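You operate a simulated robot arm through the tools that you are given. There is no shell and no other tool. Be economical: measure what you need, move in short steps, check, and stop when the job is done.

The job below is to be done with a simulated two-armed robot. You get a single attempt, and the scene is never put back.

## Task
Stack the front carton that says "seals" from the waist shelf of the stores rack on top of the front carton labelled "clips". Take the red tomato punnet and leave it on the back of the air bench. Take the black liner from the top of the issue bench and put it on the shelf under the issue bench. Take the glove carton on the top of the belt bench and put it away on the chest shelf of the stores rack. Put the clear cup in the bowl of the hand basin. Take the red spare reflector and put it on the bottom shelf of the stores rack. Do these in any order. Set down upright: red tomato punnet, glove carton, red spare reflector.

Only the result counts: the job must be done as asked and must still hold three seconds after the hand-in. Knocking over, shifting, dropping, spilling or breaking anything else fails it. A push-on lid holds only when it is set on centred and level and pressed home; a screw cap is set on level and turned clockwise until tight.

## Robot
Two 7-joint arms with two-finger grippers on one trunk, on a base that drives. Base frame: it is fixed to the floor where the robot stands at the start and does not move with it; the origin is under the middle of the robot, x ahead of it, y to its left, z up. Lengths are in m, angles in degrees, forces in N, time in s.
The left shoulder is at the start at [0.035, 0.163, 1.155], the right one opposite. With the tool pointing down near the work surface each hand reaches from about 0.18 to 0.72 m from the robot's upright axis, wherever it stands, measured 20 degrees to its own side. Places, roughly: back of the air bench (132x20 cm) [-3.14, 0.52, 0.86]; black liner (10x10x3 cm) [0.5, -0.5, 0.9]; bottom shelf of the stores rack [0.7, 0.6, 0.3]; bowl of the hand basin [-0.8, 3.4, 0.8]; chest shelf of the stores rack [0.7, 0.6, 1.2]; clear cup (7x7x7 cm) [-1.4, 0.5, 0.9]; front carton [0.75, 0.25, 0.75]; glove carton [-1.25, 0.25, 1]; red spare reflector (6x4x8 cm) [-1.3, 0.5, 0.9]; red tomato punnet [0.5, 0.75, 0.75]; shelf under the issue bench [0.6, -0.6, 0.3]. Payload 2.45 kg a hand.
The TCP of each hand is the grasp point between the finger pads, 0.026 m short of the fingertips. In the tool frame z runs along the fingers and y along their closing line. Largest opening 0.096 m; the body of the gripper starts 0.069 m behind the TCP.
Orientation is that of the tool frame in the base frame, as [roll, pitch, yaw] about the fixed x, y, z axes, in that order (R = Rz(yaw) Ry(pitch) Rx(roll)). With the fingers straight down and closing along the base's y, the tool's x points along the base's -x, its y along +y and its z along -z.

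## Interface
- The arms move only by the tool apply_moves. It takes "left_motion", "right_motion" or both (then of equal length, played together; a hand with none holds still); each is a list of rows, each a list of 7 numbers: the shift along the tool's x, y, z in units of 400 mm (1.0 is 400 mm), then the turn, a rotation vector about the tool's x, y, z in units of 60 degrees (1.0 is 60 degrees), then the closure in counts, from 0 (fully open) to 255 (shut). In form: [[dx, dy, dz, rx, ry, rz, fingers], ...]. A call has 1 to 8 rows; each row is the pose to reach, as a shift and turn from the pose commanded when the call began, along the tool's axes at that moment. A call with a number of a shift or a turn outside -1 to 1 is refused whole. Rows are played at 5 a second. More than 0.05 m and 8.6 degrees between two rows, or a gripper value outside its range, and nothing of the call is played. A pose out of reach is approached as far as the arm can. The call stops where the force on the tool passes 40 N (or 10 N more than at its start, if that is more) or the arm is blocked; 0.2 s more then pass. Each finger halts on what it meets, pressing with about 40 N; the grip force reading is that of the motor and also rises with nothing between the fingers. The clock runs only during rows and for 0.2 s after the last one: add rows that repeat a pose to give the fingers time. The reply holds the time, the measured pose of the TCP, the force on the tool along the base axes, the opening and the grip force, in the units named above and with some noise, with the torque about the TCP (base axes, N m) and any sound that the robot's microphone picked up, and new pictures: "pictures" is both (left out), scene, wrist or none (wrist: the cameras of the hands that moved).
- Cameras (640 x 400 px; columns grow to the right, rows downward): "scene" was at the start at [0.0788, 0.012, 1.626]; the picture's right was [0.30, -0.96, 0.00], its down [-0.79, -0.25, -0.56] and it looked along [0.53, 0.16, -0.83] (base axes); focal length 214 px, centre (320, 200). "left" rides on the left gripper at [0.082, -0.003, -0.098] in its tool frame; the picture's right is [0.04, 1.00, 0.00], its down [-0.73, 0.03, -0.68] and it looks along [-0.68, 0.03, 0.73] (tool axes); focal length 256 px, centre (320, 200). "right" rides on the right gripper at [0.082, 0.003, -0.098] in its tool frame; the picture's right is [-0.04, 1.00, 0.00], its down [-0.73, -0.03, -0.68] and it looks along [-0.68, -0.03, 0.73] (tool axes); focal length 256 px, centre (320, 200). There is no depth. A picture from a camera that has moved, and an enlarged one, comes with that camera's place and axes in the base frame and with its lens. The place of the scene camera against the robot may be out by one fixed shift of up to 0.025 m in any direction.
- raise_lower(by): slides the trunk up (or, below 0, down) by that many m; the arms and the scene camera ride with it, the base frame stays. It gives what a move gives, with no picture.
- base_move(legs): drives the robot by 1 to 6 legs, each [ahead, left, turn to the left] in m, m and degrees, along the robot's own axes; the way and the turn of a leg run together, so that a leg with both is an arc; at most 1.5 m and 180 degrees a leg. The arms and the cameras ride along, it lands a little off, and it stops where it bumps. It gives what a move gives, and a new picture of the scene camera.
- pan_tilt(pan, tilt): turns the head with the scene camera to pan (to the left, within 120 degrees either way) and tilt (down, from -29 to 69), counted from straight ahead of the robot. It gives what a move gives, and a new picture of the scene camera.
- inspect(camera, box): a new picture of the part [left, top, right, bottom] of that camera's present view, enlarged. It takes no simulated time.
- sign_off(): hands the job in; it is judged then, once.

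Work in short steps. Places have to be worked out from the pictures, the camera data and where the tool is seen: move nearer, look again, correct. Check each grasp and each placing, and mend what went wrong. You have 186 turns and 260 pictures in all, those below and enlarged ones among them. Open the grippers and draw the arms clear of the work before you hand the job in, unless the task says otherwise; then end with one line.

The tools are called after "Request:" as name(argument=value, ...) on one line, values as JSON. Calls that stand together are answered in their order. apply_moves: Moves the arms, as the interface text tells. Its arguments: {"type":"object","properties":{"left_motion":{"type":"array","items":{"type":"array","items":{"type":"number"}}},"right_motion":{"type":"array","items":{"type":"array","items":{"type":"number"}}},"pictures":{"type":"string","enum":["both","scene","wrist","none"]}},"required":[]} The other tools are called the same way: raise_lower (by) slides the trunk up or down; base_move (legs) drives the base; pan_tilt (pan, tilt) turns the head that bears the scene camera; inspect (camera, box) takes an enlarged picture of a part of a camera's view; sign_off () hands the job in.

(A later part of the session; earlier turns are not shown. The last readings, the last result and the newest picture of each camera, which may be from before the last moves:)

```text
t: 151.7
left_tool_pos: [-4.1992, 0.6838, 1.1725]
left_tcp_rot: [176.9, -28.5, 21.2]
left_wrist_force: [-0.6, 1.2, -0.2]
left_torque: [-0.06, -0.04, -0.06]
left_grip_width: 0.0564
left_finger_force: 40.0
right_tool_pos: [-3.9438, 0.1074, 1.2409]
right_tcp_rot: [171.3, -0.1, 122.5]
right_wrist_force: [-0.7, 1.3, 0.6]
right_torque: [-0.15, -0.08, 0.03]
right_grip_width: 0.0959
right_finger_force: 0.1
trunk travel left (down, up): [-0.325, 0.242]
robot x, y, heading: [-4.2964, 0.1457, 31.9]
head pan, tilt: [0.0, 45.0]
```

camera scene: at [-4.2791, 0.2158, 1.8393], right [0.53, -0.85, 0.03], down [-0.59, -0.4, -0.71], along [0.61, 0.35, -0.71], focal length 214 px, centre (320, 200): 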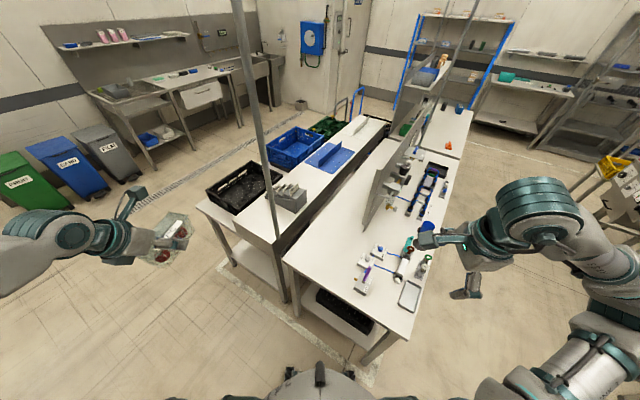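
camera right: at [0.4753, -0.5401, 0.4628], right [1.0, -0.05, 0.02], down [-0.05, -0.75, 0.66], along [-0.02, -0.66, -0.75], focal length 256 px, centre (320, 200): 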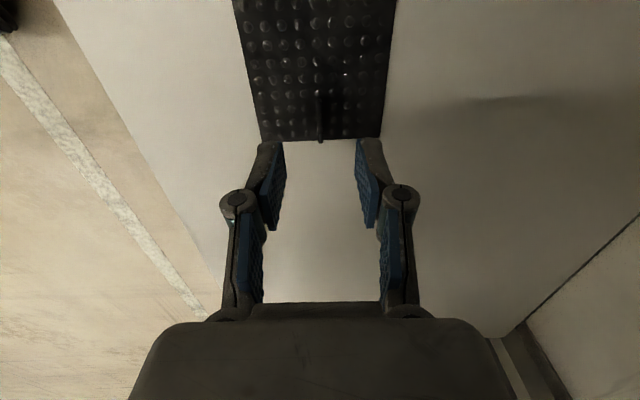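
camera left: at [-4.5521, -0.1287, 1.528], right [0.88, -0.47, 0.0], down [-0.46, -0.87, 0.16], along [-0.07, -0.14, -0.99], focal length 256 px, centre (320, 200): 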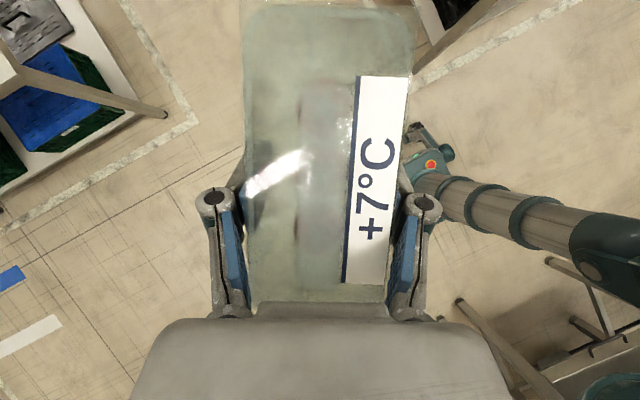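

The arm could not move straight across there. I try a forward-and-right motion at this lower height.

Request:
apply_moves(left_motion=[[0.06, 0.06, 0.035, 0, 0, 0, 255], [0.12, 0.12, 0.07, 0, 0, 0, 255], [0.18, 0.18, 0.105, 0, 0, 0, 255], [0.2, 0.27, 0.12, 0, 0, 0, 255], [0.22, 0.37, 0.13, 0, 0, 0, 255], [0.24, 0.47, 0.14, 0, 0, 0, 255], [0.26, 0.57, 0.15, 0, 0, 0, 255], [0.28, 0.67, 0.16, 0, 0, 0, 255]], pictures="both")

```text
t: 153.7
left_tool_pos: [-4.0922, 0.6521, 1.1652]
left_tcp_rot: [174.0, -29.2, 17.1]
left_wrist_force: [0.4, -1.3, -0.9]
left_torque: [0.05, 0.04, 0.05]
left_grip_width: 0.0563
left_finger_force: 40.5
left hand out of reach, approached as far as the arm can: row 1, 2, 3, 4, 5, 6, 7, 8
right_tool_pos: [-3.9242, 0.0739, 1.233]
right_tcp_rot: [171.3, -1.8, 122.1]
right_wrist_force: [0.3, -0.4, 0.0]
right_torque: [0.05, 0.02, 0.01]
right_grip_width: 0.0962
right_finger_force: 0.2
trunk travel left (down, up): [-0.325, 0.242]
robot x, y, heading: [-4.2959, 0.1476, 32.0]
head pan, tilt: [0.0, 45.0]
stopped in row 8 (left hand): the arm was blocked; the commanded pose is now the measured one
camera scene: at [-4.2334, 0.2143, 1.6403], right [0.53, -0.85, 0.02], down [-0.59, -0.39, -0.71], along [0.6, 0.36, -0.71], focal length 214 px, centre (320, 200)
camera left: at [-4.0737, 0.6714, 1.291], right [0.28, -0.95, 0.11], down [-0.94, -0.25, 0.23], along [-0.19, -0.17, -0.97], focal length 256 px, centre (320, 200)
```

scene: 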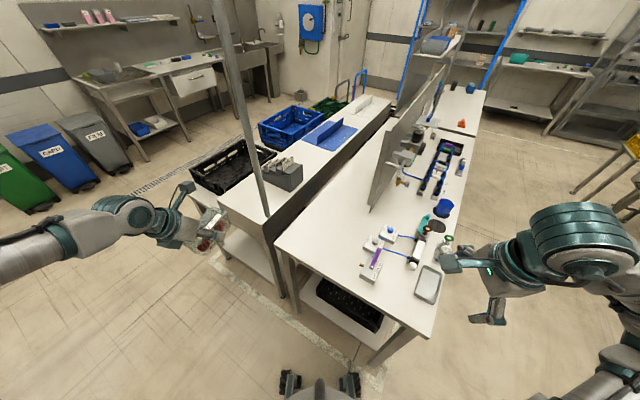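
left: 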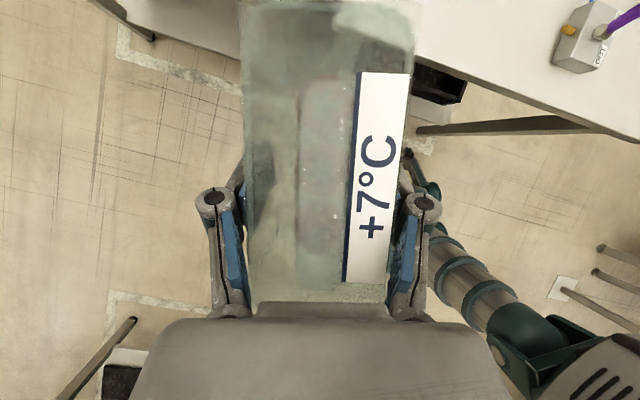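

The wrist orientation is near its limit. I turn the hand back about 35° about the vertical to regain freedom; the punnet's long axis will then lie roughly along x, which fits the strip.

Request:
apply_moves(left_motion=[[0, 0, 0, -0.058, 0, 0.1, 255], [0, 0, 0, -0.116, 0, 0.2, 255], [0, 0, 0, -0.174, 0, 0.3, 255], [0, 0, 0, -0.232, 0, 0.4, 255], [0, 0, 0, -0.29, 0, 0.505, 255]], pictures="none")

```text
t: 155.1
left_tool_pos: [-4.0983, 0.662, 1.1606]
left_tcp_rot: [174.1, -33.1, -17.7]
left_wrist_force: [-0.8, 1.4, -1.3]
left_torque: [-0.02, -0.05, -0.01]
left_grip_width: 0.0565
left_finger_force: 40.3
right_tool_pos: [-3.9328, 0.0851, 1.2368]
right_tcp_rot: [171.1, -1.2, 122.2]
right_wrist_force: [-0.5, 1.9, -0.6]
right_torque: [-0.06, -0.04, 0.01]
right_grip_width: 0.096
right_finger_force: 0.0
trunk travel left (down, up): [-0.325, 0.242]
robot x, y, heading: [-4.2914, 0.1459, 32.0]
head pan, tilt: [0.0, 45.0]
stopped in row 5 (left hand): the arm was blocked; the commanded pose is now the measured one
```

Something is restricting the arm. I look toward the left arm to understand.

Request:
pan_tilt(pan=70, tilt=50)

```text
t: 156.5
left_tool_pos: [-4.0778, 0.6246, 1.1709]
left_tcp_rot: [175.7, -31.5, -18.8]
left_wrist_force: [-0.5, -0.3, -0.7]
left_torque: [0.05, 0.0, 0.04]
left_grip_width: 0.0565
left_finger_force: 40.1
right_tool_pos: [-3.9103, 0.0452, 1.2293]
right_tcp_rot: [171.2, -3.0, 121.8]
right_wrist_force: [0.4, -0.8, -0.6]
right_torque: [0.07, 0.02, 0.01]
right_grip_width: 0.0962
right_finger_force: 0.1
trunk travel left (down, up): [-0.325, 0.242]
robot x, y, heading: [-4.2853, 0.1385, 32.0]
head pan, tilt: [70.0, 50.0]
camera scene: at [-4.2899, 0.1994, 1.6345], right [0.98, 0.21, -0.01], down [0.15, -0.75, -0.65], along [-0.14, 0.63, -0.76], focal length 214 px, centre (320, 200)
```

scene: 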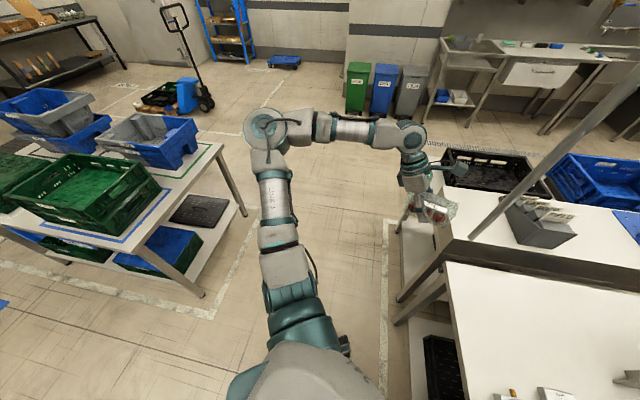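

No collision is visible; the elbow just works outboard. In the present orientation the target lies straight along the hand's pointing direction, so I advance that way, passing below the pole's position.

Request:
apply_moves(left_motion=[[0.09, 0, 0.05, 0, 0, 0, 255], [0.18, 0, 0.1, 0, 0, 0, 255], [0.27, 0, 0.15, 0, 0, 0, 255], [0.36, 0, 0.2, 0, 0, 0, 255], [0.45, 0, 0.25, 0, 0, 0, 255]], pictures="wrist")

```text
t: 157.7
left_tool_pos: [-3.8939, 0.5705, 1.1788]
left_tcp_rot: [174.7, -32.1, -18.2]
left_wrist_force: [1.0, -0.1, -1.0]
left_torque: [0.03, 0.05, -0.05]
left_grip_width: 0.0561
left_finger_force: 40.2
right_tool_pos: [-3.9183, 0.0636, 1.2326]
right_tcp_rot: [171.3, -2.3, 121.8]
right_wrist_force: [-0.9, 0.4, 0.3]
right_torque: [0.04, -0.01, 0.0]
right_grip_width: 0.0958
right_finger_force: 0.0
trunk travel left (down, up): [-0.325, 0.242]
robot x, y, heading: [-4.2893, 0.1378, 31.8]
head pan, tilt: [70.0, 50.0]
camera left: at [-3.874, 0.5771, 1.3059], right [-0.32, -0.94, 0.1], down [-0.92, 0.34, 0.18], along [-0.21, -0.03, -0.98], focal length 256 px, centre (320, 200)
```

left: 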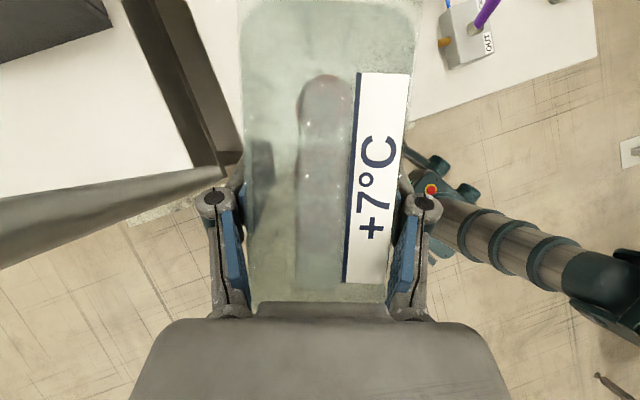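

The pole is safely to the left at (-3.87, 0.69). I advance another 16 cm and level the punnet's slight roll.

Request:
apply_moves(left_motion=[[0.085, 0, 0.05, 0.025, 0, 0.014, 255], [0.17, 0, 0.1, 0.05, 0, 0.029, 255], [0.26, 0, 0.15, 0.076, 0, 0.043, 255], [0.346, 0, 0.2, 0.101, 0, 0.058, 255]], pictures="wrist")

```text
t: 158.7
left_tool_pos: [-3.8304, 0.587, 1.1647]
left_tcp_rot: [-178.4, -33.2, -21.3]
left_wrist_force: [-0.5, 1.1, -0.8]
left_torque: [-0.09, -0.01, -0.02]
left_grip_width: 0.0563
left_finger_force: 39.8
left hand out of reach, approached as far as the arm can: row 2, 3, 4
right_tool_pos: [-3.9353, 0.0872, 1.2368]
right_tcp_rot: [171.1, -1.1, 122.2]
right_wrist_force: [0.4, 0.5, 0.0]
right_torque: [-0.05, -0.03, 0.01]
right_grip_width: 0.0958
right_finger_force: 0.1
trunk travel left (down, up): [-0.325, 0.242]
robot x, y, heading: [-4.2964, 0.1477, 31.8]
head pan, tilt: [70.0, 50.0]
camera left: at [-3.8175, 0.5822, 1.2938], right [-0.32, -0.95, 0.0], down [-0.94, 0.31, 0.16], along [-0.16, 0.05, -0.99], focal length 256 px, centre (320, 200)
```

left: 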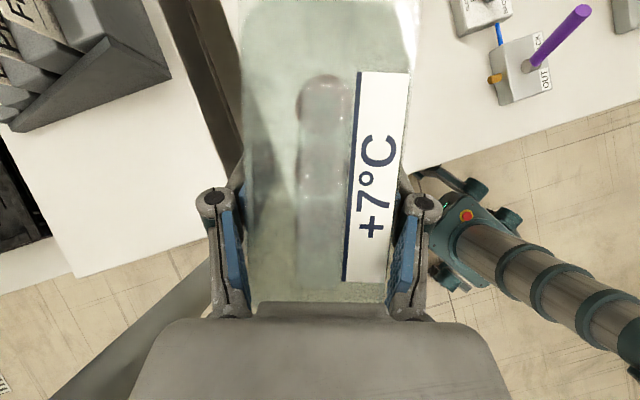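

The arm is at full stretch, so I lower the trunk 0.15 m, which also leans it forward and gains reach.

Request:
raise_lower(by=-0.15)

Request:
apply_moves(left_motion=[[0.07, 0.03, 0.04, 0, 0, 0, 255], [0.14, 0.06, 0.08, 0, 0, 0, 255], [0.2, 0.08, 0.115, 0, 0, 0, 255]], pictures="wrist")

```text
t: 160.5
left_tool_pos: [-3.8345, 0.5878, 1.0179]
left_tcp_rot: [-177.7, -33.4, -21.7]
left_wrist_force: [-0.1, 1.1, -1.0]
left_torque: [-0.08, -0.03, -0.02]
left_grip_width: 0.0562
left_finger_force: 40.2
right_tool_pos: [-3.9371, 0.0897, 1.0889]
right_tcp_rot: [171.1, -0.8, 122.3]
right_wrist_force: [-0.7, 0.3, 0.2]
right_torque: [-0.05, -0.05, 0.01]
right_grip_width: 0.096
right_finger_force: 0.0
trunk travel left (down, up): [-0.175, 0.392]
robot x, y, heading: [-4.2942, 0.1453, 32.1]
head pan, tilt: [70.0, 50.0]
```

```text
t: 161.3
left_tool_pos: [-3.81, 0.5794, 1.0122]
left_tcp_rot: [-177.6, -33.0, -22.1]
left_wrist_force: [-1.0, 1.3, -1.3]
left_torque: [-0.07, -0.01, -0.02]
left_grip_width: 0.0562
left_finger_force: 39.6
left hand out of reach, approached as far as the arm can: row 1, 2, 3
right_tool_pos: [-3.9305, 0.0832, 1.0837]
right_tcp_rot: [171.3, -1.3, 122.1]
right_wrist_force: [-0.4, 1.4, -0.7]
right_torque: [-0.07, 0.02, 0.02]
right_grip_width: 0.0961
right_finger_force: 0.1
trunk travel left (down, up): [-0.175, 0.392]
robot x, y, heading: [-4.2887, 0.1459, 31.7]
head pan, tilt: [70.0, 50.0]
camera left: at [-3.7966, 0.5734, 1.1407], right [-0.32, -0.95, -0.01], down [-0.93, 0.32, 0.17], along [-0.15, 0.07, -0.99], focal length 256 px, centre (320, 200)
```

left: 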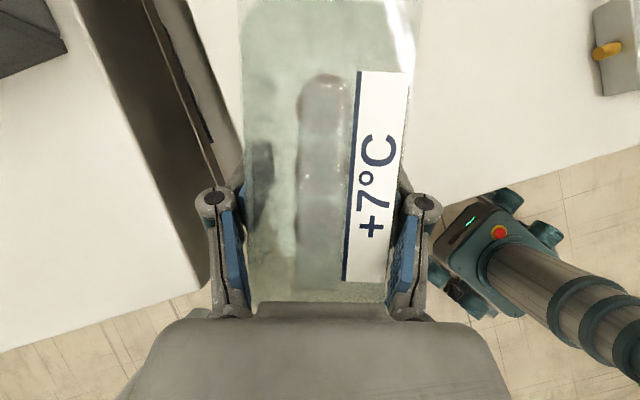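

Rotating the base about 9° to the right will swing the punnet exactly onto the target spot.

Request:
base_move(legs=[[0, 0, -9]])

Request:
apply_moves(left_motion=[[0, 0, 0, 0, 0, 0, 255]], pictures="wrist")

```text
t: 162.3
left_tool_pos: [-3.7597, 0.5262, 1.0109]
left_tcp_rot: [-178.6, -34.2, -30.2]
left_wrist_force: [-0.2, 1.9, -0.8]
left_torque: [-0.16, -0.04, -0.08]
left_grip_width: 0.0565
left_finger_force: 39.9
right_tool_pos: [-3.9556, 0.0535, 1.091]
right_tcp_rot: [171.2, -0.1, 113.5]
right_wrist_force: [0.2, 0.7, 0.0]
right_torque: [-0.1, -0.02, 0.0]
right_grip_width: 0.096
right_finger_force: 0.0
trunk travel left (down, up): [-0.175, 0.392]
robot x, y, heading: [-4.2982, 0.1517, 23.1]
head pan, tilt: [70.0, 50.0]
camera scene: at [-4.2051, 0.3087, 1.4733], right [1.0, 0.06, 0.01], down [0.05, -0.78, -0.62], along [-0.03, 0.62, -0.79], focal length 214 px, centre (320, 200)
```

scene: 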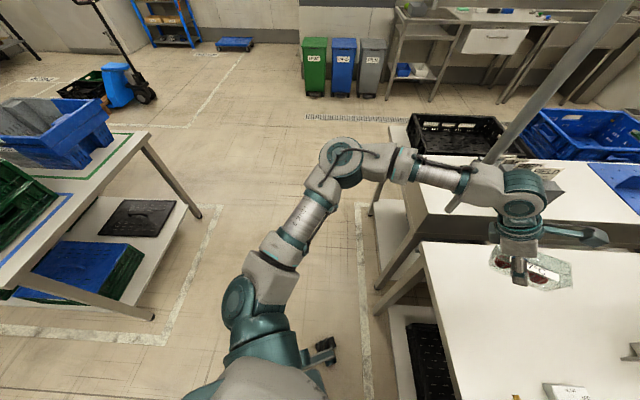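

```text
t: 162.9
left_tool_pos: [-3.755, 0.4959, 1.0195]
left_tcp_rot: [-177.0, -33.2, -31.3]
left_wrist_force: [0.0, 0.8, -0.7]
left_torque: [-0.04, -0.01, -0.02]
left_grip_width: 0.0563
left_finger_force: 39.4
right_tool_pos: [-3.9517, 0.0223, 1.0877]
right_tcp_rot: [170.8, -1.6, 113.3]
right_wrist_force: [0.3, 0.3, 0.4]
right_torque: [-0.03, -0.01, -0.01]
right_grip_width: 0.0959
right_finger_force: 0.1
trunk travel left (down, up): [-0.175, 0.392]
robot x, y, heading: [-4.2917, 0.1456, 23.2]
head pan, tilt: [70.0, 50.0]
stopped in row 1 (left hand): the arm was blocked; the commanded pose is now the measured one
camera left: at [-3.7444, 0.4871, 1.1478], right [-0.46, -0.89, -0.02], down [-0.88, 0.45, 0.16], along [-0.14, 0.1, -0.99], focal length 256 px, centre (320, 200)
```

left: 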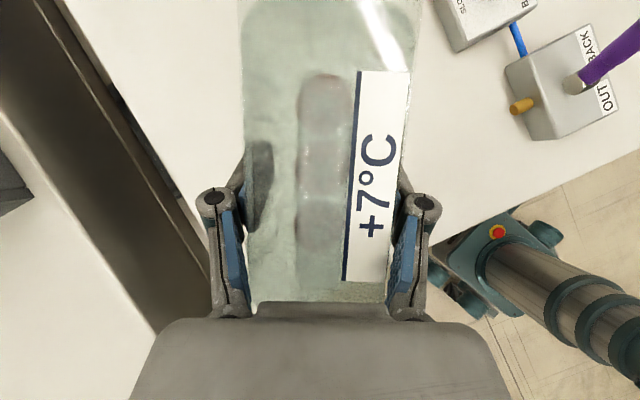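

The arm readings sway a few cm, but the spot is near. I nudge the base 5 cm forward to centre the punnet better on the strip.

Request:
base_move(legs=[[0.05, 0.01, 0]])

Request:
apply_moves(left_motion=[[0, 0, 0, 0, 0, 0, 255], [0, 0, 0, 0, 0, 0, 255], [0, 0, 0, 0, 0, 0, 255]], pictures="none")

Request:
apply_moves(left_motion=[[0, 0, 0, 0, 0, 0, 255], [0, 0, 0, 0, 0, 0, 255], [0, 0, 0, 0, 0, 0, 255]], pictures="none")

```text
t: 163.8
left_tool_pos: [-3.7176, 0.5285, 1.0177]
left_tcp_rot: [-177.1, -33.3, -31.0]
left_wrist_force: [0.5, 0.1, -0.6]
left_torque: [-0.1, 0.04, -0.06]
left_grip_width: 0.0564
left_finger_force: 39.6
right_tool_pos: [-3.9133, 0.0541, 1.0893]
right_tcp_rot: [170.8, -1.4, 113.3]
right_wrist_force: [0.6, 1.4, -0.5]
right_torque: [-0.05, 0.03, 0.01]
right_grip_width: 0.0961
right_finger_force: 0.0
trunk travel left (down, up): [-0.175, 0.392]
robot x, y, heading: [-4.2544, 0.1755, 23.3]
head pan, tilt: [70.0, 50.0]
camera scene: at [-4.1516, 0.2996, 1.4763], right [1.0, 0.06, 0.0], down [0.04, -0.77, -0.64], along [-0.04, 0.64, -0.77], focal length 214 px, centre (320, 200)
```

scene: 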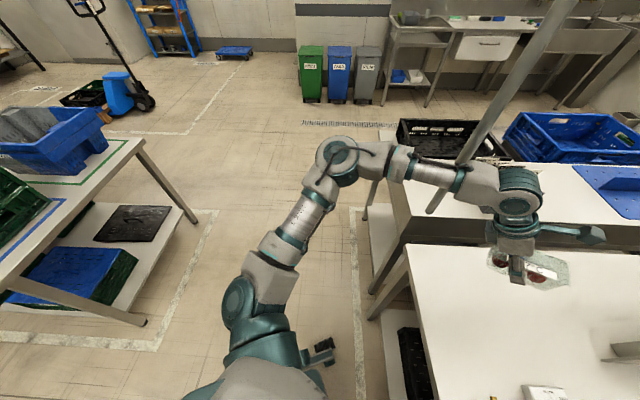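

```text
t: 164.7
left_tool_pos: [-3.7203, 0.5267, 1.0207]
left_tcp_rot: [-177.0, -33.5, -31.1]
left_wrist_force: [0.0, 0.4, -1.0]
left_torque: [-0.05, -0.06, -0.06]
left_grip_width: 0.0562
left_finger_force: 39.7
right_tool_pos: [-3.9174, 0.0537, 1.0889]
right_tcp_rot: [170.6, -1.5, 113.6]
right_wrist_force: [0.1, 0.3, 0.2]
right_torque: [-0.01, -0.02, 0.0]
right_grip_width: 0.096
right_finger_force: 0.1
trunk travel left (down, up): [-0.175, 0.392]
robot x, y, heading: [-4.2552, 0.1764, 23.3]
head pan, tilt: [70.0, 50.0]
```

```text
t: 165.4
left_tool_pos: [-3.719, 0.5241, 1.0202]
left_tcp_rot: [-176.9, -33.3, -31.2]
left_wrist_force: [-0.6, -0.1, -1.2]
left_torque: [0.01, 0.03, -0.01]
left_grip_width: 0.0563
left_finger_force: 40.3
right_tool_pos: [-3.9153, 0.0495, 1.0885]
right_tcp_rot: [170.5, -1.6, 113.4]
right_wrist_force: [-0.2, 0.2, 0.8]
right_torque: [-0.03, 0.02, 0.0]
right_grip_width: 0.096
right_finger_force: 0.0
trunk travel left (down, up): [-0.175, 0.392]
robot x, y, heading: [-4.2567, 0.1788, 23.1]
head pan, tilt: [70.0, 50.0]
```

The hand is now steady at (-3.719, 0.524). I lower the punnet toward the bench, correcting 3° of pitch.

Request:
apply_moves(left_motion=[[-0.036, 0, 0.055, 0, -0.02, 0, 255], [-0.072, 0, 0.11, 0, -0.035, 0, 255], [-0.108, 0, 0.165, 0, -0.05, 0, 255]], pictures="both")

```text
t: 166.2
left_tool_pos: [-3.7171, 0.5252, 0.9409]
left_tcp_rot: [-176.9, -30.1, -31.1]
left_wrist_force: [0.2, 0.3, -0.5]
left_torque: [0.01, -0.01, 0.02]
left_grip_width: 0.0563
left_finger_force: 40.1
right_tool_pos: [-3.9141, 0.0471, 1.089]
right_tcp_rot: [170.6, -1.7, 113.4]
right_wrist_force: [-0.1, -0.2, 0.6]
right_torque: [0.0, 0.01, 0.03]
right_grip_width: 0.0958
right_finger_force: 0.1
trunk travel left (down, up): [-0.175, 0.392]
robot x, y, heading: [-4.2556, 0.1765, 23.1]
head pan, tilt: [70.0, 50.0]
camera scene: at [-4.1456, 0.2893, 1.4766], right [1.0, 0.06, -0.01], down [0.04, -0.76, -0.64], along [-0.04, 0.64, -0.77], focal length 214 px, centre (320, 200)
camera left: at [-3.7, 0.5138, 1.0687], right [-0.46, -0.89, -0.03], down [-0.87, 0.45, 0.22], along [-0.18, 0.12, -0.98], focal length 256 px, centre (320, 200)
```

scene: 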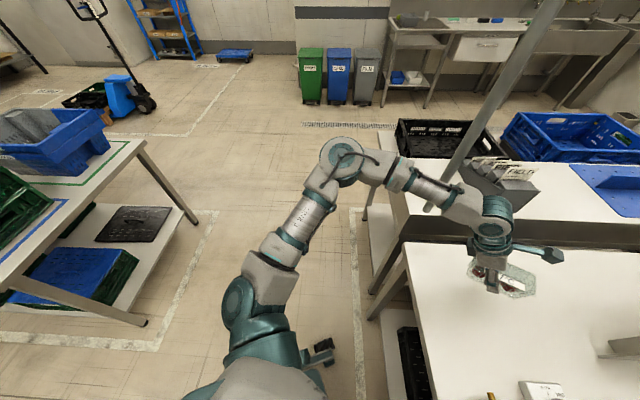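
left: 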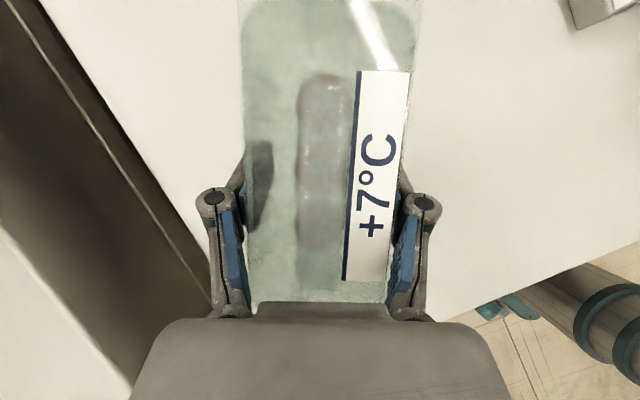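

Request:
apply_moves(left_motion=[[-0.008, 0, 0.013, 0, 0, 0, 255], [-0.016, 0, 0.026, 0, 0, 0, 255], [-0.023, 0, 0.039, 0, 0, 0, 255], [-0.031, 0, 0.052, 0, 0, 0, 255]], pictures="none")

```text
t: 167.2
left_tool_pos: [-3.7156, 0.5296, 0.9179]
left_tcp_rot: [-177.1, -30.3, -31.3]
left_wrist_force: [0.0, 0.0, -0.7]
left_torque: [0.0, 0.01, 0.0]
left_grip_width: 0.0565
left_finger_force: 39.9
right_tool_pos: [-3.9148, 0.05, 1.0887]
right_tcp_rot: [170.6, -1.7, 113.4]
right_wrist_force: [0.0, 1.0, -0.4]
right_torque: [-0.03, 0.03, 0.0]
right_grip_width: 0.0959
right_finger_force: 0.0
trunk travel left (down, up): [-0.175, 0.392]
robot x, y, heading: [-4.2556, 0.1772, 23.3]
head pan, tilt: [70.0, 50.0]
```

Request:
apply_moves(left_motion=[[-0.006, 0, 0.01, 0, 0, 0, 255], [-0.012, 0, 0.02, 0, 0, 0, 255], [-0.018, 0, 0.03, 0, 0, 0, 255]], pictures="none")

```text
t: 168.1
left_tool_pos: [-3.7165, 0.5296, 0.9038]
left_tcp_rot: [-177.2, -30.3, -31.3]
left_wrist_force: [-0.5, -0.7, -0.6]
left_torque: [0.0, 0.01, 0.0]
left_grip_width: 0.0562
left_finger_force: 39.9
right_tool_pos: [-3.9139, 0.0485, 1.0876]
right_tcp_rot: [170.6, -1.7, 113.4]
right_wrist_force: [0.7, 0.9, -0.1]
right_torque: [0.01, -0.02, 0.0]
right_grip_width: 0.096
right_finger_force: 0.1
trunk travel left (down, up): [-0.175, 0.392]
robot x, y, heading: [-4.2568, 0.1802, 23.3]
head pan, tilt: [70.0, 50.0]
```

Request:
apply_moves(left_motion=[[-0.006, 0, 0.01, 0, 0, 0, 255], [-0.012, 0, 0.02, 0, 0, 0, 255]], pictures="wrist")

```text
t: 168.7
left_tool_pos: [-3.7167, 0.5315, 0.8958]
left_tcp_rot: [-177.1, -30.2, -31.3]
left_wrist_force: [0.3, 0.4, -0.7]
left_torque: [-0.01, -0.03, 0.01]
left_grip_width: 0.0561
left_finger_force: 40.2
right_tool_pos: [-3.9148, 0.0488, 1.0879]
right_tcp_rot: [170.6, -1.7, 113.4]
right_wrist_force: [0.4, -0.1, -0.5]
right_torque: [0.01, 0.0, -0.02]
right_grip_width: 0.096
right_finger_force: 0.1
trunk travel left (down, up): [-0.175, 0.392]
robot x, y, heading: [-4.2557, 0.1754, 23.2]
head pan, tilt: [70.0, 50.0]
camera left: at [-3.6994, 0.5191, 1.0229], right [-0.47, -0.88, -0.02], down [-0.87, 0.45, 0.21], along [-0.18, 0.12, -0.98], focal length 256 px, centre (320, 200)
```

left: 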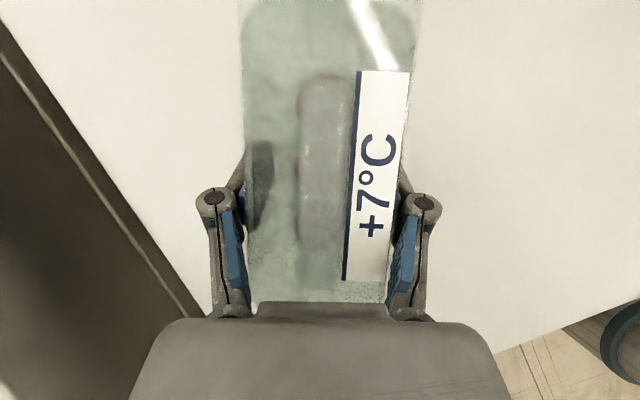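

Request:
apply_moves(left_motion=[[-0.005, 0, 0.009, 0, 0, 0, 255], [-0.01, 0, 0.017, 0, 0, 0, 255], [-0.015, 0, 0.026, 0, 0, 0, 255]], pictures="none")

```text
t: 169.6
left_tool_pos: [-3.7149, 0.5306, 0.8919]
left_tcp_rot: [-176.5, -31.2, -31.4]
left_wrist_force: [-3.5, -2.0, 16.6]
left_torque: [-0.01, 1.03, 0.14]
left_grip_width: 0.0566
left_finger_force: 39.9
left hand out of reach, approached as far as the arm can: row 2, 3
right_tool_pos: [-3.9158, 0.0475, 1.0883]
right_tcp_rot: [170.4, -1.8, 113.5]
right_wrist_force: [0.4, -0.4, 0.4]
right_torque: [0.01, 0.05, 0.0]
right_grip_width: 0.0959
right_finger_force: 0.0
trunk travel left (down, up): [-0.175, 0.392]
robot x, y, heading: [-4.2566, 0.1789, 23.3]
head pan, tilt: [70.0, 50.0]
stopped in row 3 (left hand): the force on the tool passed its limit at 42 N (the readings are from after the stop); the commanded pose is now the measured one
```

Contact reached at 16 N. I release and retreat along the hand's axis.

Request:
apply_moves(left_motion=[[0.001, 0, -0.003, 0, 0, 0, 200], [0.001, 0, -0.003, 0, 0, 0, 0], [0.001, 0, -0.003, 0, 0, 0, 0], [0.001, 0, -0.06, 0, 0, 0, 0], [0.02, 0, -0.15, 0, 0, 0, 0], [0.04, 0, -0.25, 0, 0, 0, 0]], pictures="both")

```text
t: 171.0
left_tool_pos: [-3.7537, 0.5453, 0.9844]
left_tcp_rot: [-176.5, -30.9, -31.6]
left_wrist_force: [-0.4, 0.2, -0.4]
left_torque: [-0.01, -0.02, 0.04]
left_grip_width: 0.096
left_finger_force: 0.1
right_tool_pos: [-3.9172, 0.046, 1.0896]
right_tcp_rot: [170.3, -1.7, 113.4]
right_wrist_force: [-0.6, -0.3, 0.2]
right_torque: [0.01, -0.03, 0.0]
right_grip_width: 0.0959
right_finger_force: 0.1
trunk travel left (down, up): [-0.175, 0.392]
robot x, y, heading: [-4.2551, 0.1776, 23.2]
head pan, tilt: [70.0, 50.0]
camera scene: at [-4.1494, 0.2918, 1.4768], right [1.0, 0.06, 0.0], down [0.04, -0.77, -0.64], along [-0.04, 0.64, -0.77], focal length 214 px, centre (320, 200)
camera left: at [-3.7388, 0.5331, 1.1123], right [-0.46, -0.88, -0.03], down [-0.87, 0.45, 0.2], along [-0.16, 0.12, -0.98], focal length 256 px, centre (320, 200)
```

scene: 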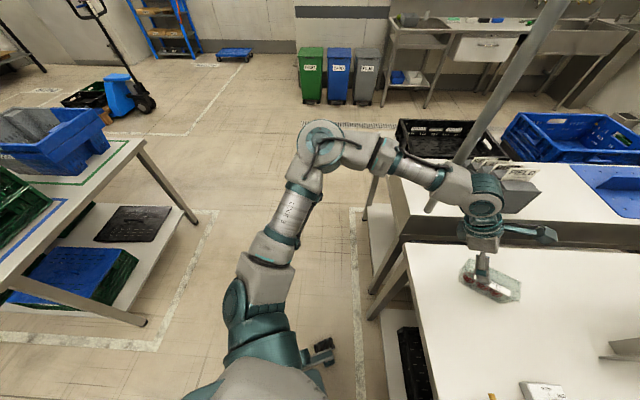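
left: 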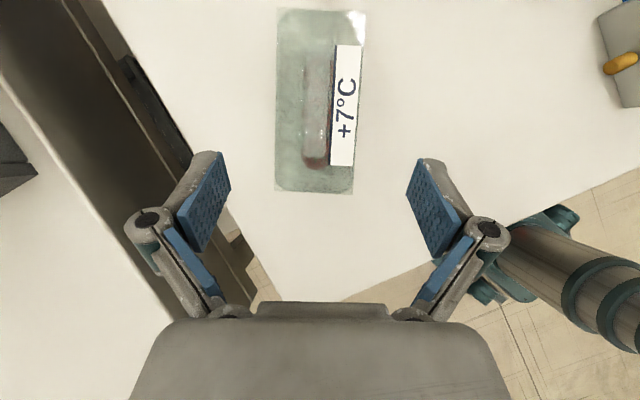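

The punnet stands upright on the back strip at about (-3.70, 0.52). I raise the hand and reverse away.

Request:
apply_moves(left_motion=[[0.05, 0, -0.087, 0, 0, 0, 0], [0.1, 0, -0.173, 0, 0, 0, 0], [0.16, 0, -0.28, 0, 0, 0, 0]], pictures="none")

Request:
base_move(legs=[[-0.35, 0, 0]])

```text
t: 171.8
left_tool_pos: [-3.7579, 0.5418, 1.1147]
left_tcp_rot: [-176.7, -30.9, -31.3]
left_wrist_force: [-0.3, 0.0, 0.1]
left_torque: [0.02, 0.01, -0.02]
left_grip_width: 0.096
left_finger_force: 0.1
right_tool_pos: [-3.9173, 0.0484, 1.0888]
right_tcp_rot: [170.4, -1.7, 113.4]
right_wrist_force: [-0.8, 0.0, -0.3]
right_torque: [0.0, -0.01, 0.01]
right_grip_width: 0.0962
right_finger_force: 0.1
trunk travel left (down, up): [-0.175, 0.392]
robot x, y, heading: [-4.2542, 0.1759, 23.3]
head pan, tilt: [70.0, 50.0]
```

```text
t: 174.1
left_tool_pos: [-4.0784, 0.4041, 1.1139]
left_tcp_rot: [-176.6, -31.0, -31.7]
left_wrist_force: [-0.7, -0.2, 0.3]
left_torque: [0.03, -0.01, 0.0]
left_grip_width: 0.0962
left_finger_force: 0.1
right_tool_pos: [-4.2397, -0.0911, 1.0889]
right_tcp_rot: [170.4, -1.6, 113.2]
right_wrist_force: [0.1, -0.1, 0.4]
right_torque: [-0.02, -0.02, 0.0]
right_grip_width: 0.096
right_finger_force: 0.0
trunk travel left (down, up): [-0.175, 0.392]
robot x, y, heading: [-4.5769, 0.0394, 22.6]
head pan, tilt: [70.0, 50.0]
camera scene: at [-4.4702, 0.1547, 1.4764], right [1.0, 0.05, 0.0], down [0.04, -0.77, -0.64], along [-0.04, 0.64, -0.77], focal length 214 px, centre (320, 200)
```

scene: 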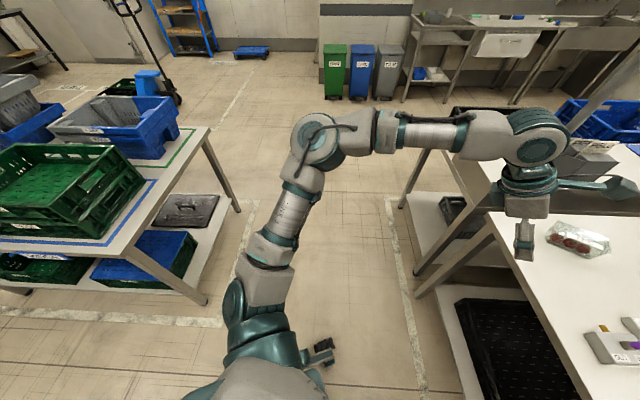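

The punnet is done. I raise the trunk for clearance and drive back along the aisle to the belt bench.

Request:
raise_lower(by=0.3)

Request:
base_move(legs=[[0.266, -0.609, 0], [0, 0, 157.4], [-1.4, 0, 0], [-1.4, 0, 0]])

```text
t: 177.1
left_tool_pos: [-4.0983, 0.3949, 1.4466]
left_tcp_rot: [-173.6, -32.9, -33.2]
left_wrist_force: [0.1, 0.2, 0.2]
left_torque: [-0.02, 0.02, -0.01]
left_grip_width: 0.0958
left_finger_force: 0.2
right_tool_pos: [-4.2427, -0.0929, 1.3898]
right_tcp_rot: [170.2, -1.7, 113.1]
right_wrist_force: [0.3, 1.0, -0.2]
right_torque: [-0.06, 0.02, 0.0]
right_grip_width: 0.0962
right_finger_force: 0.1
trunk travel left (down, up): [-0.475, 0.092]
robot x, y, heading: [-4.5774, 0.0413, 23.1]
head pan, tilt: [70.0, 50.0]
```

```text
t: 200.3
left_tool_pos: [-1.8823, -0.5924, 1.4469]
left_tcp_rot: [-173.4, -33.0, 123.4]
left_wrist_force: [0.0, 0.1, 1.3]
left_torque: [0.03, 0.0, 0.02]
left_grip_width: 0.0961
left_finger_force: 0.2
right_tool_pos: [-1.5573, -0.2035, 1.3902]
right_tcp_rot: [170.3, -1.7, -90.3]
right_wrist_force: [-0.7, 0.3, 0.1]
right_torque: [0.01, 0.02, 0.0]
right_grip_width: 0.0961
right_finger_force: 0.1
trunk travel left (down, up): [-0.475, 0.092]
robot x, y, heading: [-1.2991, -0.4564, 179.6]
head pan, tilt: [70.0, 50.0]
camera scene: at [-1.3267, -0.5411, 1.7836], right [-0.94, 0.35, 0.0], down [0.27, 0.72, -0.64], along [-0.22, -0.6, -0.77], focal length 214 px, centre (320, 200)
```

scene: 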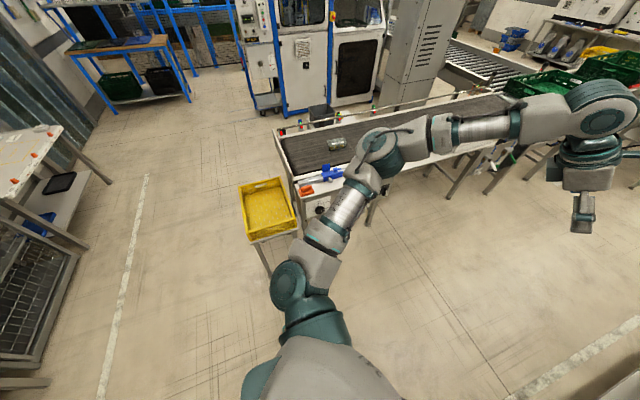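

I back past the bench end, then strafe right to face its end, and look.

Request:
base_move(legs=[[-0.7, 0, 0], [0, -0.95, 0.4]])

Request:
apply_moves(left_motion=[[0, 0, 0, -0.062, 0, 0.095, 0], [0, 0, 0, -0.124, 0, 0.19, 0], [0, 0, 0, -0.185, 0, 0.285, 0], [0, 0, 0, -0.247, 0, 0.38, 0], [0, 0, 0, -0.309, 0, 0.475, 0]], pictures="none")

Request:
pan_tilt(pan=0, tilt=50)

```text
t: 208.8
left_tool_pos: [-1.1601, 0.3594, 1.4476]
left_tcp_rot: [-173.6, -33.1, 123.4]
left_wrist_force: [-0.5, 0.3, 0.9]
left_torque: [0.02, -0.02, -0.01]
left_grip_width: 0.096
left_finger_force: 0.2
right_tool_pos: [-0.834, 0.7501, 1.3915]
right_tcp_rot: [170.0, -1.4, -90.1]
right_wrist_force: [0.5, -0.7, -0.4]
right_torque: [-0.01, -0.01, 0.01]
right_grip_width: 0.096
right_finger_force: 0.1
trunk travel left (down, up): [-0.475, 0.092]
robot x, y, heading: [-0.5812, 0.5023, 179.2]
head pan, tilt: [70.0, 50.0]
camera scene: at [-0.6068, 0.4183, 1.7838], right [-0.94, 0.35, 0.0], down [0.27, 0.72, -0.64], along [-0.22, -0.6, -0.77], focal length 214 px, centre (320, 200)
```

scene: 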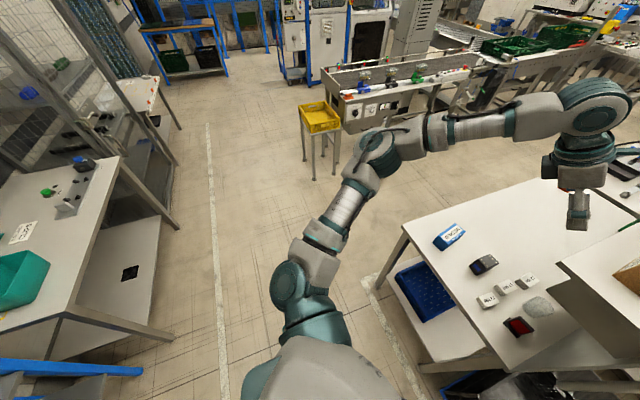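

```text
t: 210.0
left_tool_pos: [-1.104, 0.2672, 1.4768]
left_tcp_rot: [-174.4, -30.6, 90.0]
left_wrist_force: [0.4, -0.6, -0.1]
left_torque: [0.1, 0.01, 0.04]
left_grip_width: 0.0963
left_finger_force: 0.1
left hand out of reach, approached as far as the arm can: row 2, 3, 4, 5
right_tool_pos: [-0.8271, 0.7392, 1.3952]
right_tcp_rot: [169.8, -0.9, -90.2]
right_wrist_force: [0.2, -1.3, 0.1]
right_torque: [0.05, 0.01, 0.02]
right_grip_width: 0.096
right_finger_force: 0.0
trunk travel left (down, up): [-0.475, 0.092]
robot x, y, heading: [-0.581, 0.5013, 179.3]
head pan, tilt: [70.0, 50.0]
```

```text
t: 211.4
left_tool_pos: [-1.1063, 0.2873, 1.4775]
left_tcp_rot: [-174.4, -29.9, 90.1]
left_wrist_force: [0.1, -0.1, 0.4]
left_torque: [0.02, 0.01, -0.01]
left_grip_width: 0.096
left_finger_force: 0.0
right_tool_pos: [-0.8297, 0.7559, 1.3921]
right_tcp_rot: [170.0, -1.6, -90.3]
right_wrist_force: [0.4, -0.3, -0.2]
right_torque: [0.0, -0.02, 0.0]
right_grip_width: 0.0961
right_finger_force: 0.0
trunk travel left (down, up): [-0.475, 0.092]
robot x, y, heading: [-0.5794, 0.5049, 179.6]
head pan, tilt: [0.0, 50.0]
camera scene: at [-0.6555, 0.4985, 1.7836], right [0.01, 1.0, 0.0], down [0.77, -0.01, -0.64], along [-0.64, 0.0, -0.77], focal length 214 px, centre (320, 200)
```

scene: 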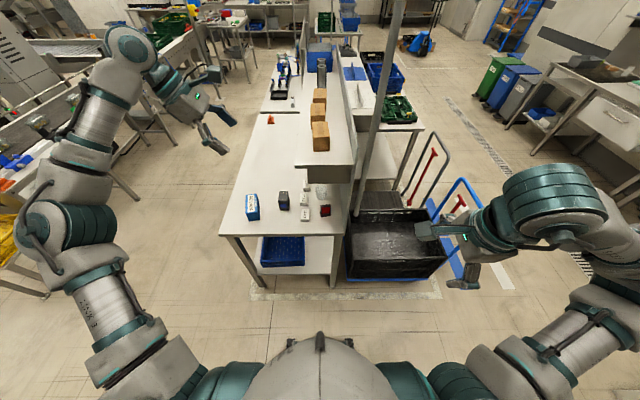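

I lower the trunk and move up to the bench end so that the left hand can reach under the overhead shelf.

Request:
raise_lower(by=-0.2)

Request:
base_move(legs=[[0.2, -0.08, 0.4]])

Request:
apply_moves(left_motion=[[0, 0, 0.03, 0, 0.06, 0, 0], [0, 0, 0.06, 0, 0.12, 0, 0], [0, 0, 0.09, 0, 0.18, 0, 0], [0, 0, 0.12, 0, 0.25, 0, 0]], pictures="wrist")

```text
t: 213.6
left_tool_pos: [-1.1062, 0.2816, 1.2798]
left_tcp_rot: [-174.3, -30.2, 90.0]
left_wrist_force: [1.1, -0.2, 0.0]
left_torque: [-0.01, 0.0, 0.0]
left_grip_width: 0.0961
left_finger_force: 0.1
right_tool_pos: [-0.8287, 0.7518, 1.1925]
right_tcp_rot: [169.8, -1.4, -90.2]
right_wrist_force: [0.5, 0.0, -0.3]
right_torque: [-0.03, 0.02, 0.01]
right_grip_width: 0.0962
right_finger_force: 0.0
trunk travel left (down, up): [-0.275, 0.292]
robot x, y, heading: [-0.5813, 0.5031, 179.3]
head pan, tilt: [0.0, 50.0]
```

```text
t: 215.2
left_tool_pos: [-1.2986, 0.3603, 1.2781]
left_tcp_rot: [-174.5, -30.0, 90.6]
left_wrist_force: [0.3, -0.2, 0.7]
left_torque: [-0.04, -0.04, -0.02]
left_grip_width: 0.0959
left_finger_force: 0.0
right_tool_pos: [-1.0286, 0.8337, 1.1923]
right_tcp_rot: [170.0, -1.5, -89.7]
right_wrist_force: [-0.3, -0.2, 0.9]
right_torque: [-0.03, 0.0, -0.02]
right_grip_width: 0.0958
right_finger_force: 0.0
trunk travel left (down, up): [-0.275, 0.292]
robot x, y, heading: [-0.7777, 0.5849, -179.7]
head pan, tilt: [0.0, 50.0]
camera scene: at [-0.9109, 0.5776, 1.5832], right [0.0, 1.0, 0.0], down [0.77, 0.0, -0.64], along [-0.64, 0.0, -0.77], focal length 214 px, centre (320, 200)
```

scene: 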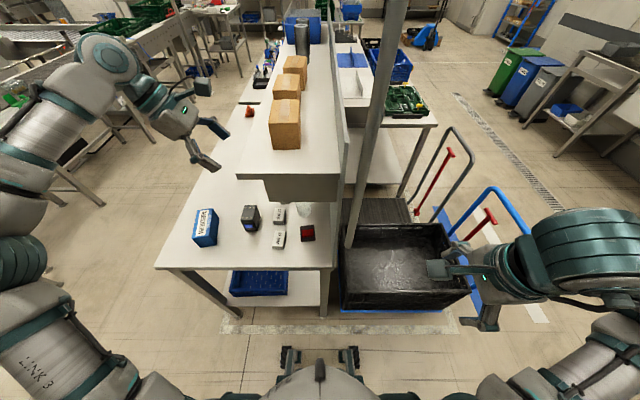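

```text
t: 216.2
left_tool_pos: [-1.3022, 0.383, 1.2378]
left_tcp_rot: [-173.0, -45.2, 88.4]
left_wrist_force: [0.1, 0.8, -0.1]
left_torque: [0.0, -0.02, -0.04]
left_grip_width: 0.0958
left_finger_force: 0.0
right_tool_pos: [-1.0263, 0.8325, 1.1933]
right_tcp_rot: [169.8, -1.5, -89.7]
right_wrist_force: [0.1, -0.2, 0.7]
right_torque: [0.01, 0.01, 0.03]
right_grip_width: 0.0958
right_finger_force: 0.0
trunk travel left (down, up): [-0.275, 0.292]
robot x, y, heading: [-0.7804, 0.5864, -179.8]
head pan, tilt: [0.0, 50.0]
camera left: at [-1.2938, 0.3713, 1.3659], right [0.99, 0.09, -0.06], down [0.08, -1.0, -0.05], along [-0.06, 0.04, -1.0], focal length 256 px, centre (320, 200)
```

left: 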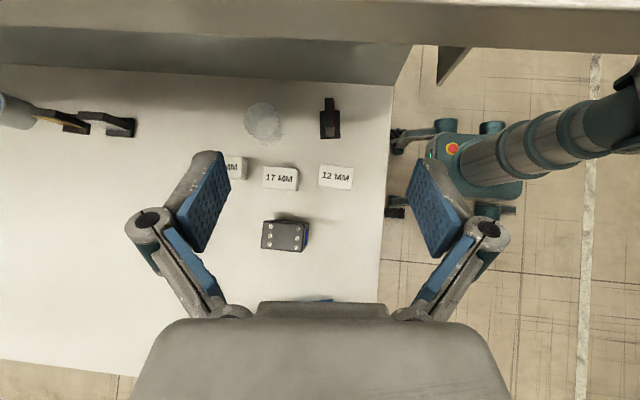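

I get a clear top view: cup near (-1.428, 0.515) and reflector near (-1.316, 0.54). I level the hand and descend south of the overhead shelf first.

Request:
apply_moves(left_motion=[[-0.062, -0.05, 0.066, -0.017, 0, 0.003, 0], [-0.124, -0.1, 0.133, -0.033, 0, 0.006, 0], [-0.187, -0.15, 0.2, -0.05, 0, 0.01, 0], [-0.25, -0.2, 0.265, -0.067, 0, 0.013, 0], [-0.31, -0.25, 0.33, -0.083, 0, 0.017, 0], [-0.373, -0.3, 0.398, -0.1, 0, 0.02, 0]], pictures="wrist")

```text
t: 217.6
left_tool_pos: [-1.427, 0.3832, 1.0331]
left_tcp_rot: [-177.9, -45.0, 86.9]
left_wrist_force: [-0.4, 0.7, 0.5]
left_torque: [0.02, 0.0, 0.01]
left_grip_width: 0.0959
left_finger_force: 0.0
left hand out of reach, approached as far as the arm can: row 6
right_tool_pos: [-1.0265, 0.8315, 1.1938]
right_tcp_rot: [169.8, -1.4, -89.7]
right_wrist_force: [-0.7, -0.3, 0.0]
right_torque: [0.02, -0.02, 0.01]
right_grip_width: 0.0963
right_finger_force: 0.1
trunk travel left (down, up): [-0.275, 0.292]
robot x, y, heading: [-0.779, 0.5844, -180.1]
head pan, tilt: [0.0, 50.0]
camera left: at [-1.4265, 0.3705, 1.1606], right [1.0, 0.0, 0.0], down [0.0, -1.0, -0.04], along [0.0, 0.04, -1.0], focal length 256 px, centre (320, 200)
```

left: 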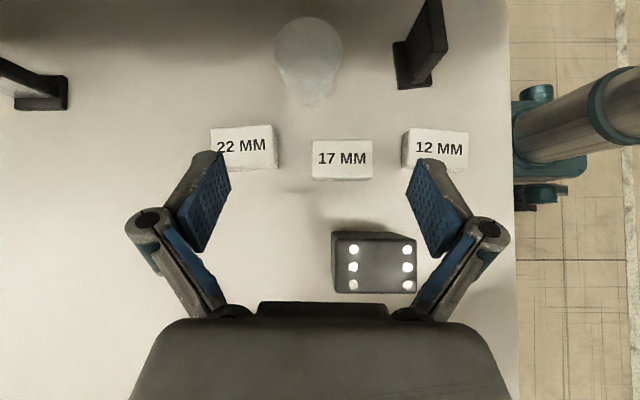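

The hand is level now. Cup centre is at about (-1.437, 0.512); I nudge the base 4 cm forward for reach, then move in over the cup.

Request:
base_move(legs=[[0.04, 0, 0]])

Request:
apply_moves(left_motion=[[0.03, 0.02, 0.07, 0, 0, 0, 0], [0.05, 0.04, 0.15, 0, 0, 0, 0], [0.08, 0.06, 0.23, 0, 0, 0, 0], [0.1, 0.07, 0.29, 0, 0, 0, 0]], pictures="wrist")

```text
t: 218.5
left_tool_pos: [-1.4613, 0.3811, 1.0351]
left_tcp_rot: [-177.4, -45.0, 86.5]
left_wrist_force: [0.0, -0.5, -0.1]
left_torque: [0.01, -0.01, 0.0]
left_grip_width: 0.096
left_finger_force: 0.3
right_tool_pos: [-1.0611, 0.8316, 1.1945]
right_tcp_rot: [169.6, -1.4, -89.7]
right_wrist_force: [0.6, -0.6, -0.2]
right_torque: [0.01, -0.01, -0.04]
right_grip_width: 0.0957
right_finger_force: 0.0
trunk travel left (down, up): [-0.275, 0.292]
robot x, y, heading: [-0.8176, 0.5865, -179.7]
head pan, tilt: [0.0, 50.0]
camera scene: at [-0.9467, 0.5744, 1.5838], right [0.0, 1.0, 0.0], down [0.77, 0.0, -0.64], along [-0.64, 0.0, -0.77], focal length 214 px, centre (320, 200)
```

scene: 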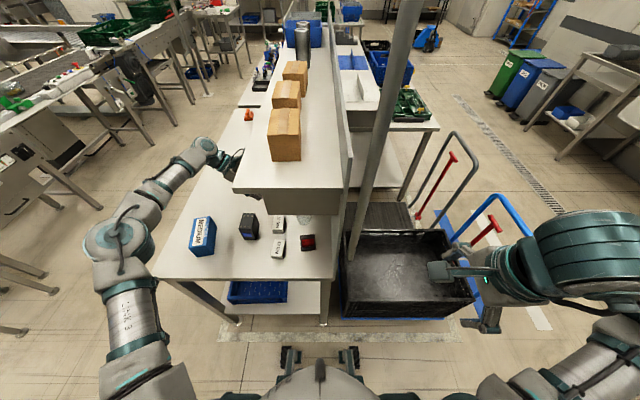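

```text
t: 219.5
left_tool_pos: [-1.4233, 0.4882, 0.9839]
left_tcp_rot: [-177.3, -44.9, 86.5]
left_wrist_force: [1.0, -1.0, 0.2]
left_torque: [-0.04, -0.01, 0.0]
left_grip_width: 0.0961
left_finger_force: 0.0
left hand out of reach, approached as far as the arm can: row 4
right_tool_pos: [-1.0615, 0.8317, 1.1933]
right_tcp_rot: [169.6, -1.5, -89.7]
right_wrist_force: [0.6, 0.4, 0.5]
right_torque: [0.02, 0.01, -0.01]
right_grip_width: 0.0959
right_finger_force: 0.0
trunk travel left (down, up): [-0.275, 0.292]
robot x, y, heading: [-0.815, 0.5844, -180.0]
head pan, tilt: [0.0, 50.0]
camera left: at [-1.4225, 0.4766, 1.1118], right [1.0, 0.0, 0.0], down [0.0, -1.0, -0.04], along [0.0, 0.04, -1.0], focal length 256 px, centre (320, 200)
```

left: 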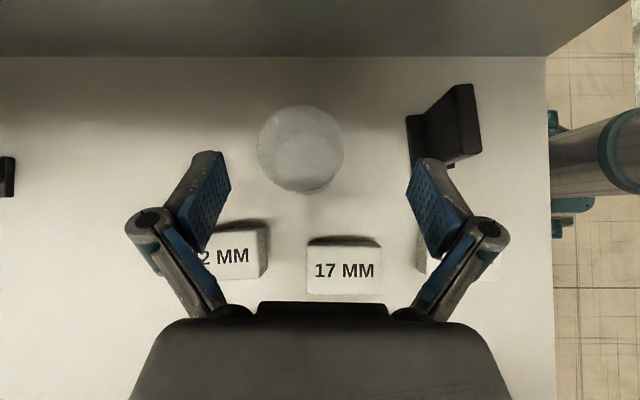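

Cup rim is at z≈0.94, centre (-1.435, 0.519). I nudge the base 5 cm closer, then finish aligning.

Request:
base_move(legs=[[0.05, 0, 0]])

Request:
apply_moves(left_motion=[[0.02, 0.05, 0.02, 0, 0, 0, 0], [0.03, 0.09, 0.045, 0, 0, 0, 0], [0.03, 0.09, 0.06, 0, 0, 0, 0]], pictures="wrist")

```text
t: 220.4
left_tool_pos: [-1.4733, 0.4861, 0.9841]
left_tcp_rot: [-177.2, -44.9, 86.6]
left_wrist_force: [-0.2, -0.2, 0.0]
left_torque: [0.05, -0.04, -0.03]
left_grip_width: 0.0964
left_finger_force: 0.1
right_tool_pos: [-1.1108, 0.8311, 1.1942]
right_tcp_rot: [169.6, -1.4, -89.6]
right_wrist_force: [-0.9, -0.1, -0.5]
right_torque: [-0.01, 0.01, 0.02]
right_grip_width: 0.096
right_finger_force: 0.1
trunk travel left (down, up): [-0.275, 0.292]
robot x, y, heading: [-0.8646, 0.5879, -179.9]
head pan, tilt: [0.0, 50.0]
camera scene: at [-0.9987, 0.5749, 1.5835], right [0.0, 1.0, 0.0], down [0.77, 0.0, -0.64], along [-0.64, 0.0, -0.77], focal length 214 px, centre (320, 200)
```

scene: 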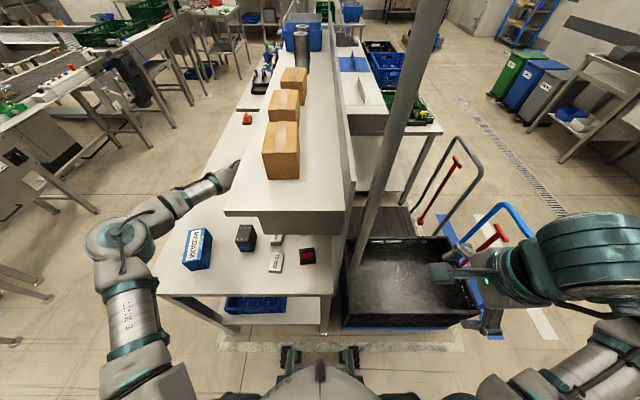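

```text
t: 221.2
left_tool_pos: [-1.4369, 0.5119, 0.9738]
left_tcp_rot: [-177.4, -45.0, 86.6]
left_wrist_force: [-0.1, 0.3, -0.2]
left_torque: [0.01, 0.01, -0.01]
left_grip_width: 0.0959
left_finger_force: 0.0
right_tool_pos: [-1.1122, 0.8311, 1.194]
right_tcp_rot: [169.6, -1.4, -89.5]
right_wrist_force: [-0.7, -0.2, -0.4]
right_torque: [0.03, -0.01, -0.01]
right_grip_width: 0.0961
right_finger_force: 0.0
trunk travel left (down, up): [-0.275, 0.292]
robot x, y, heading: [-0.8685, 0.5841, -179.9]
head pan, tilt: [0.0, 50.0]
camera left: at [-1.4377, 0.5002, 1.1021], right [1.0, 0.0, 0.0], down [0.0, -1.0, -0.04], along [0.0, 0.04, -1.0], focal length 256 px, centre (320, 200)
```

left: 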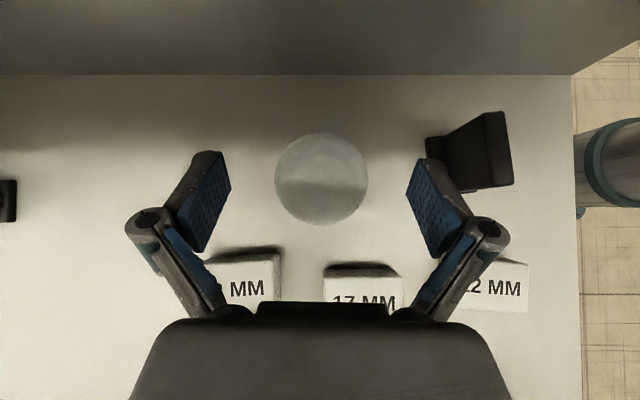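

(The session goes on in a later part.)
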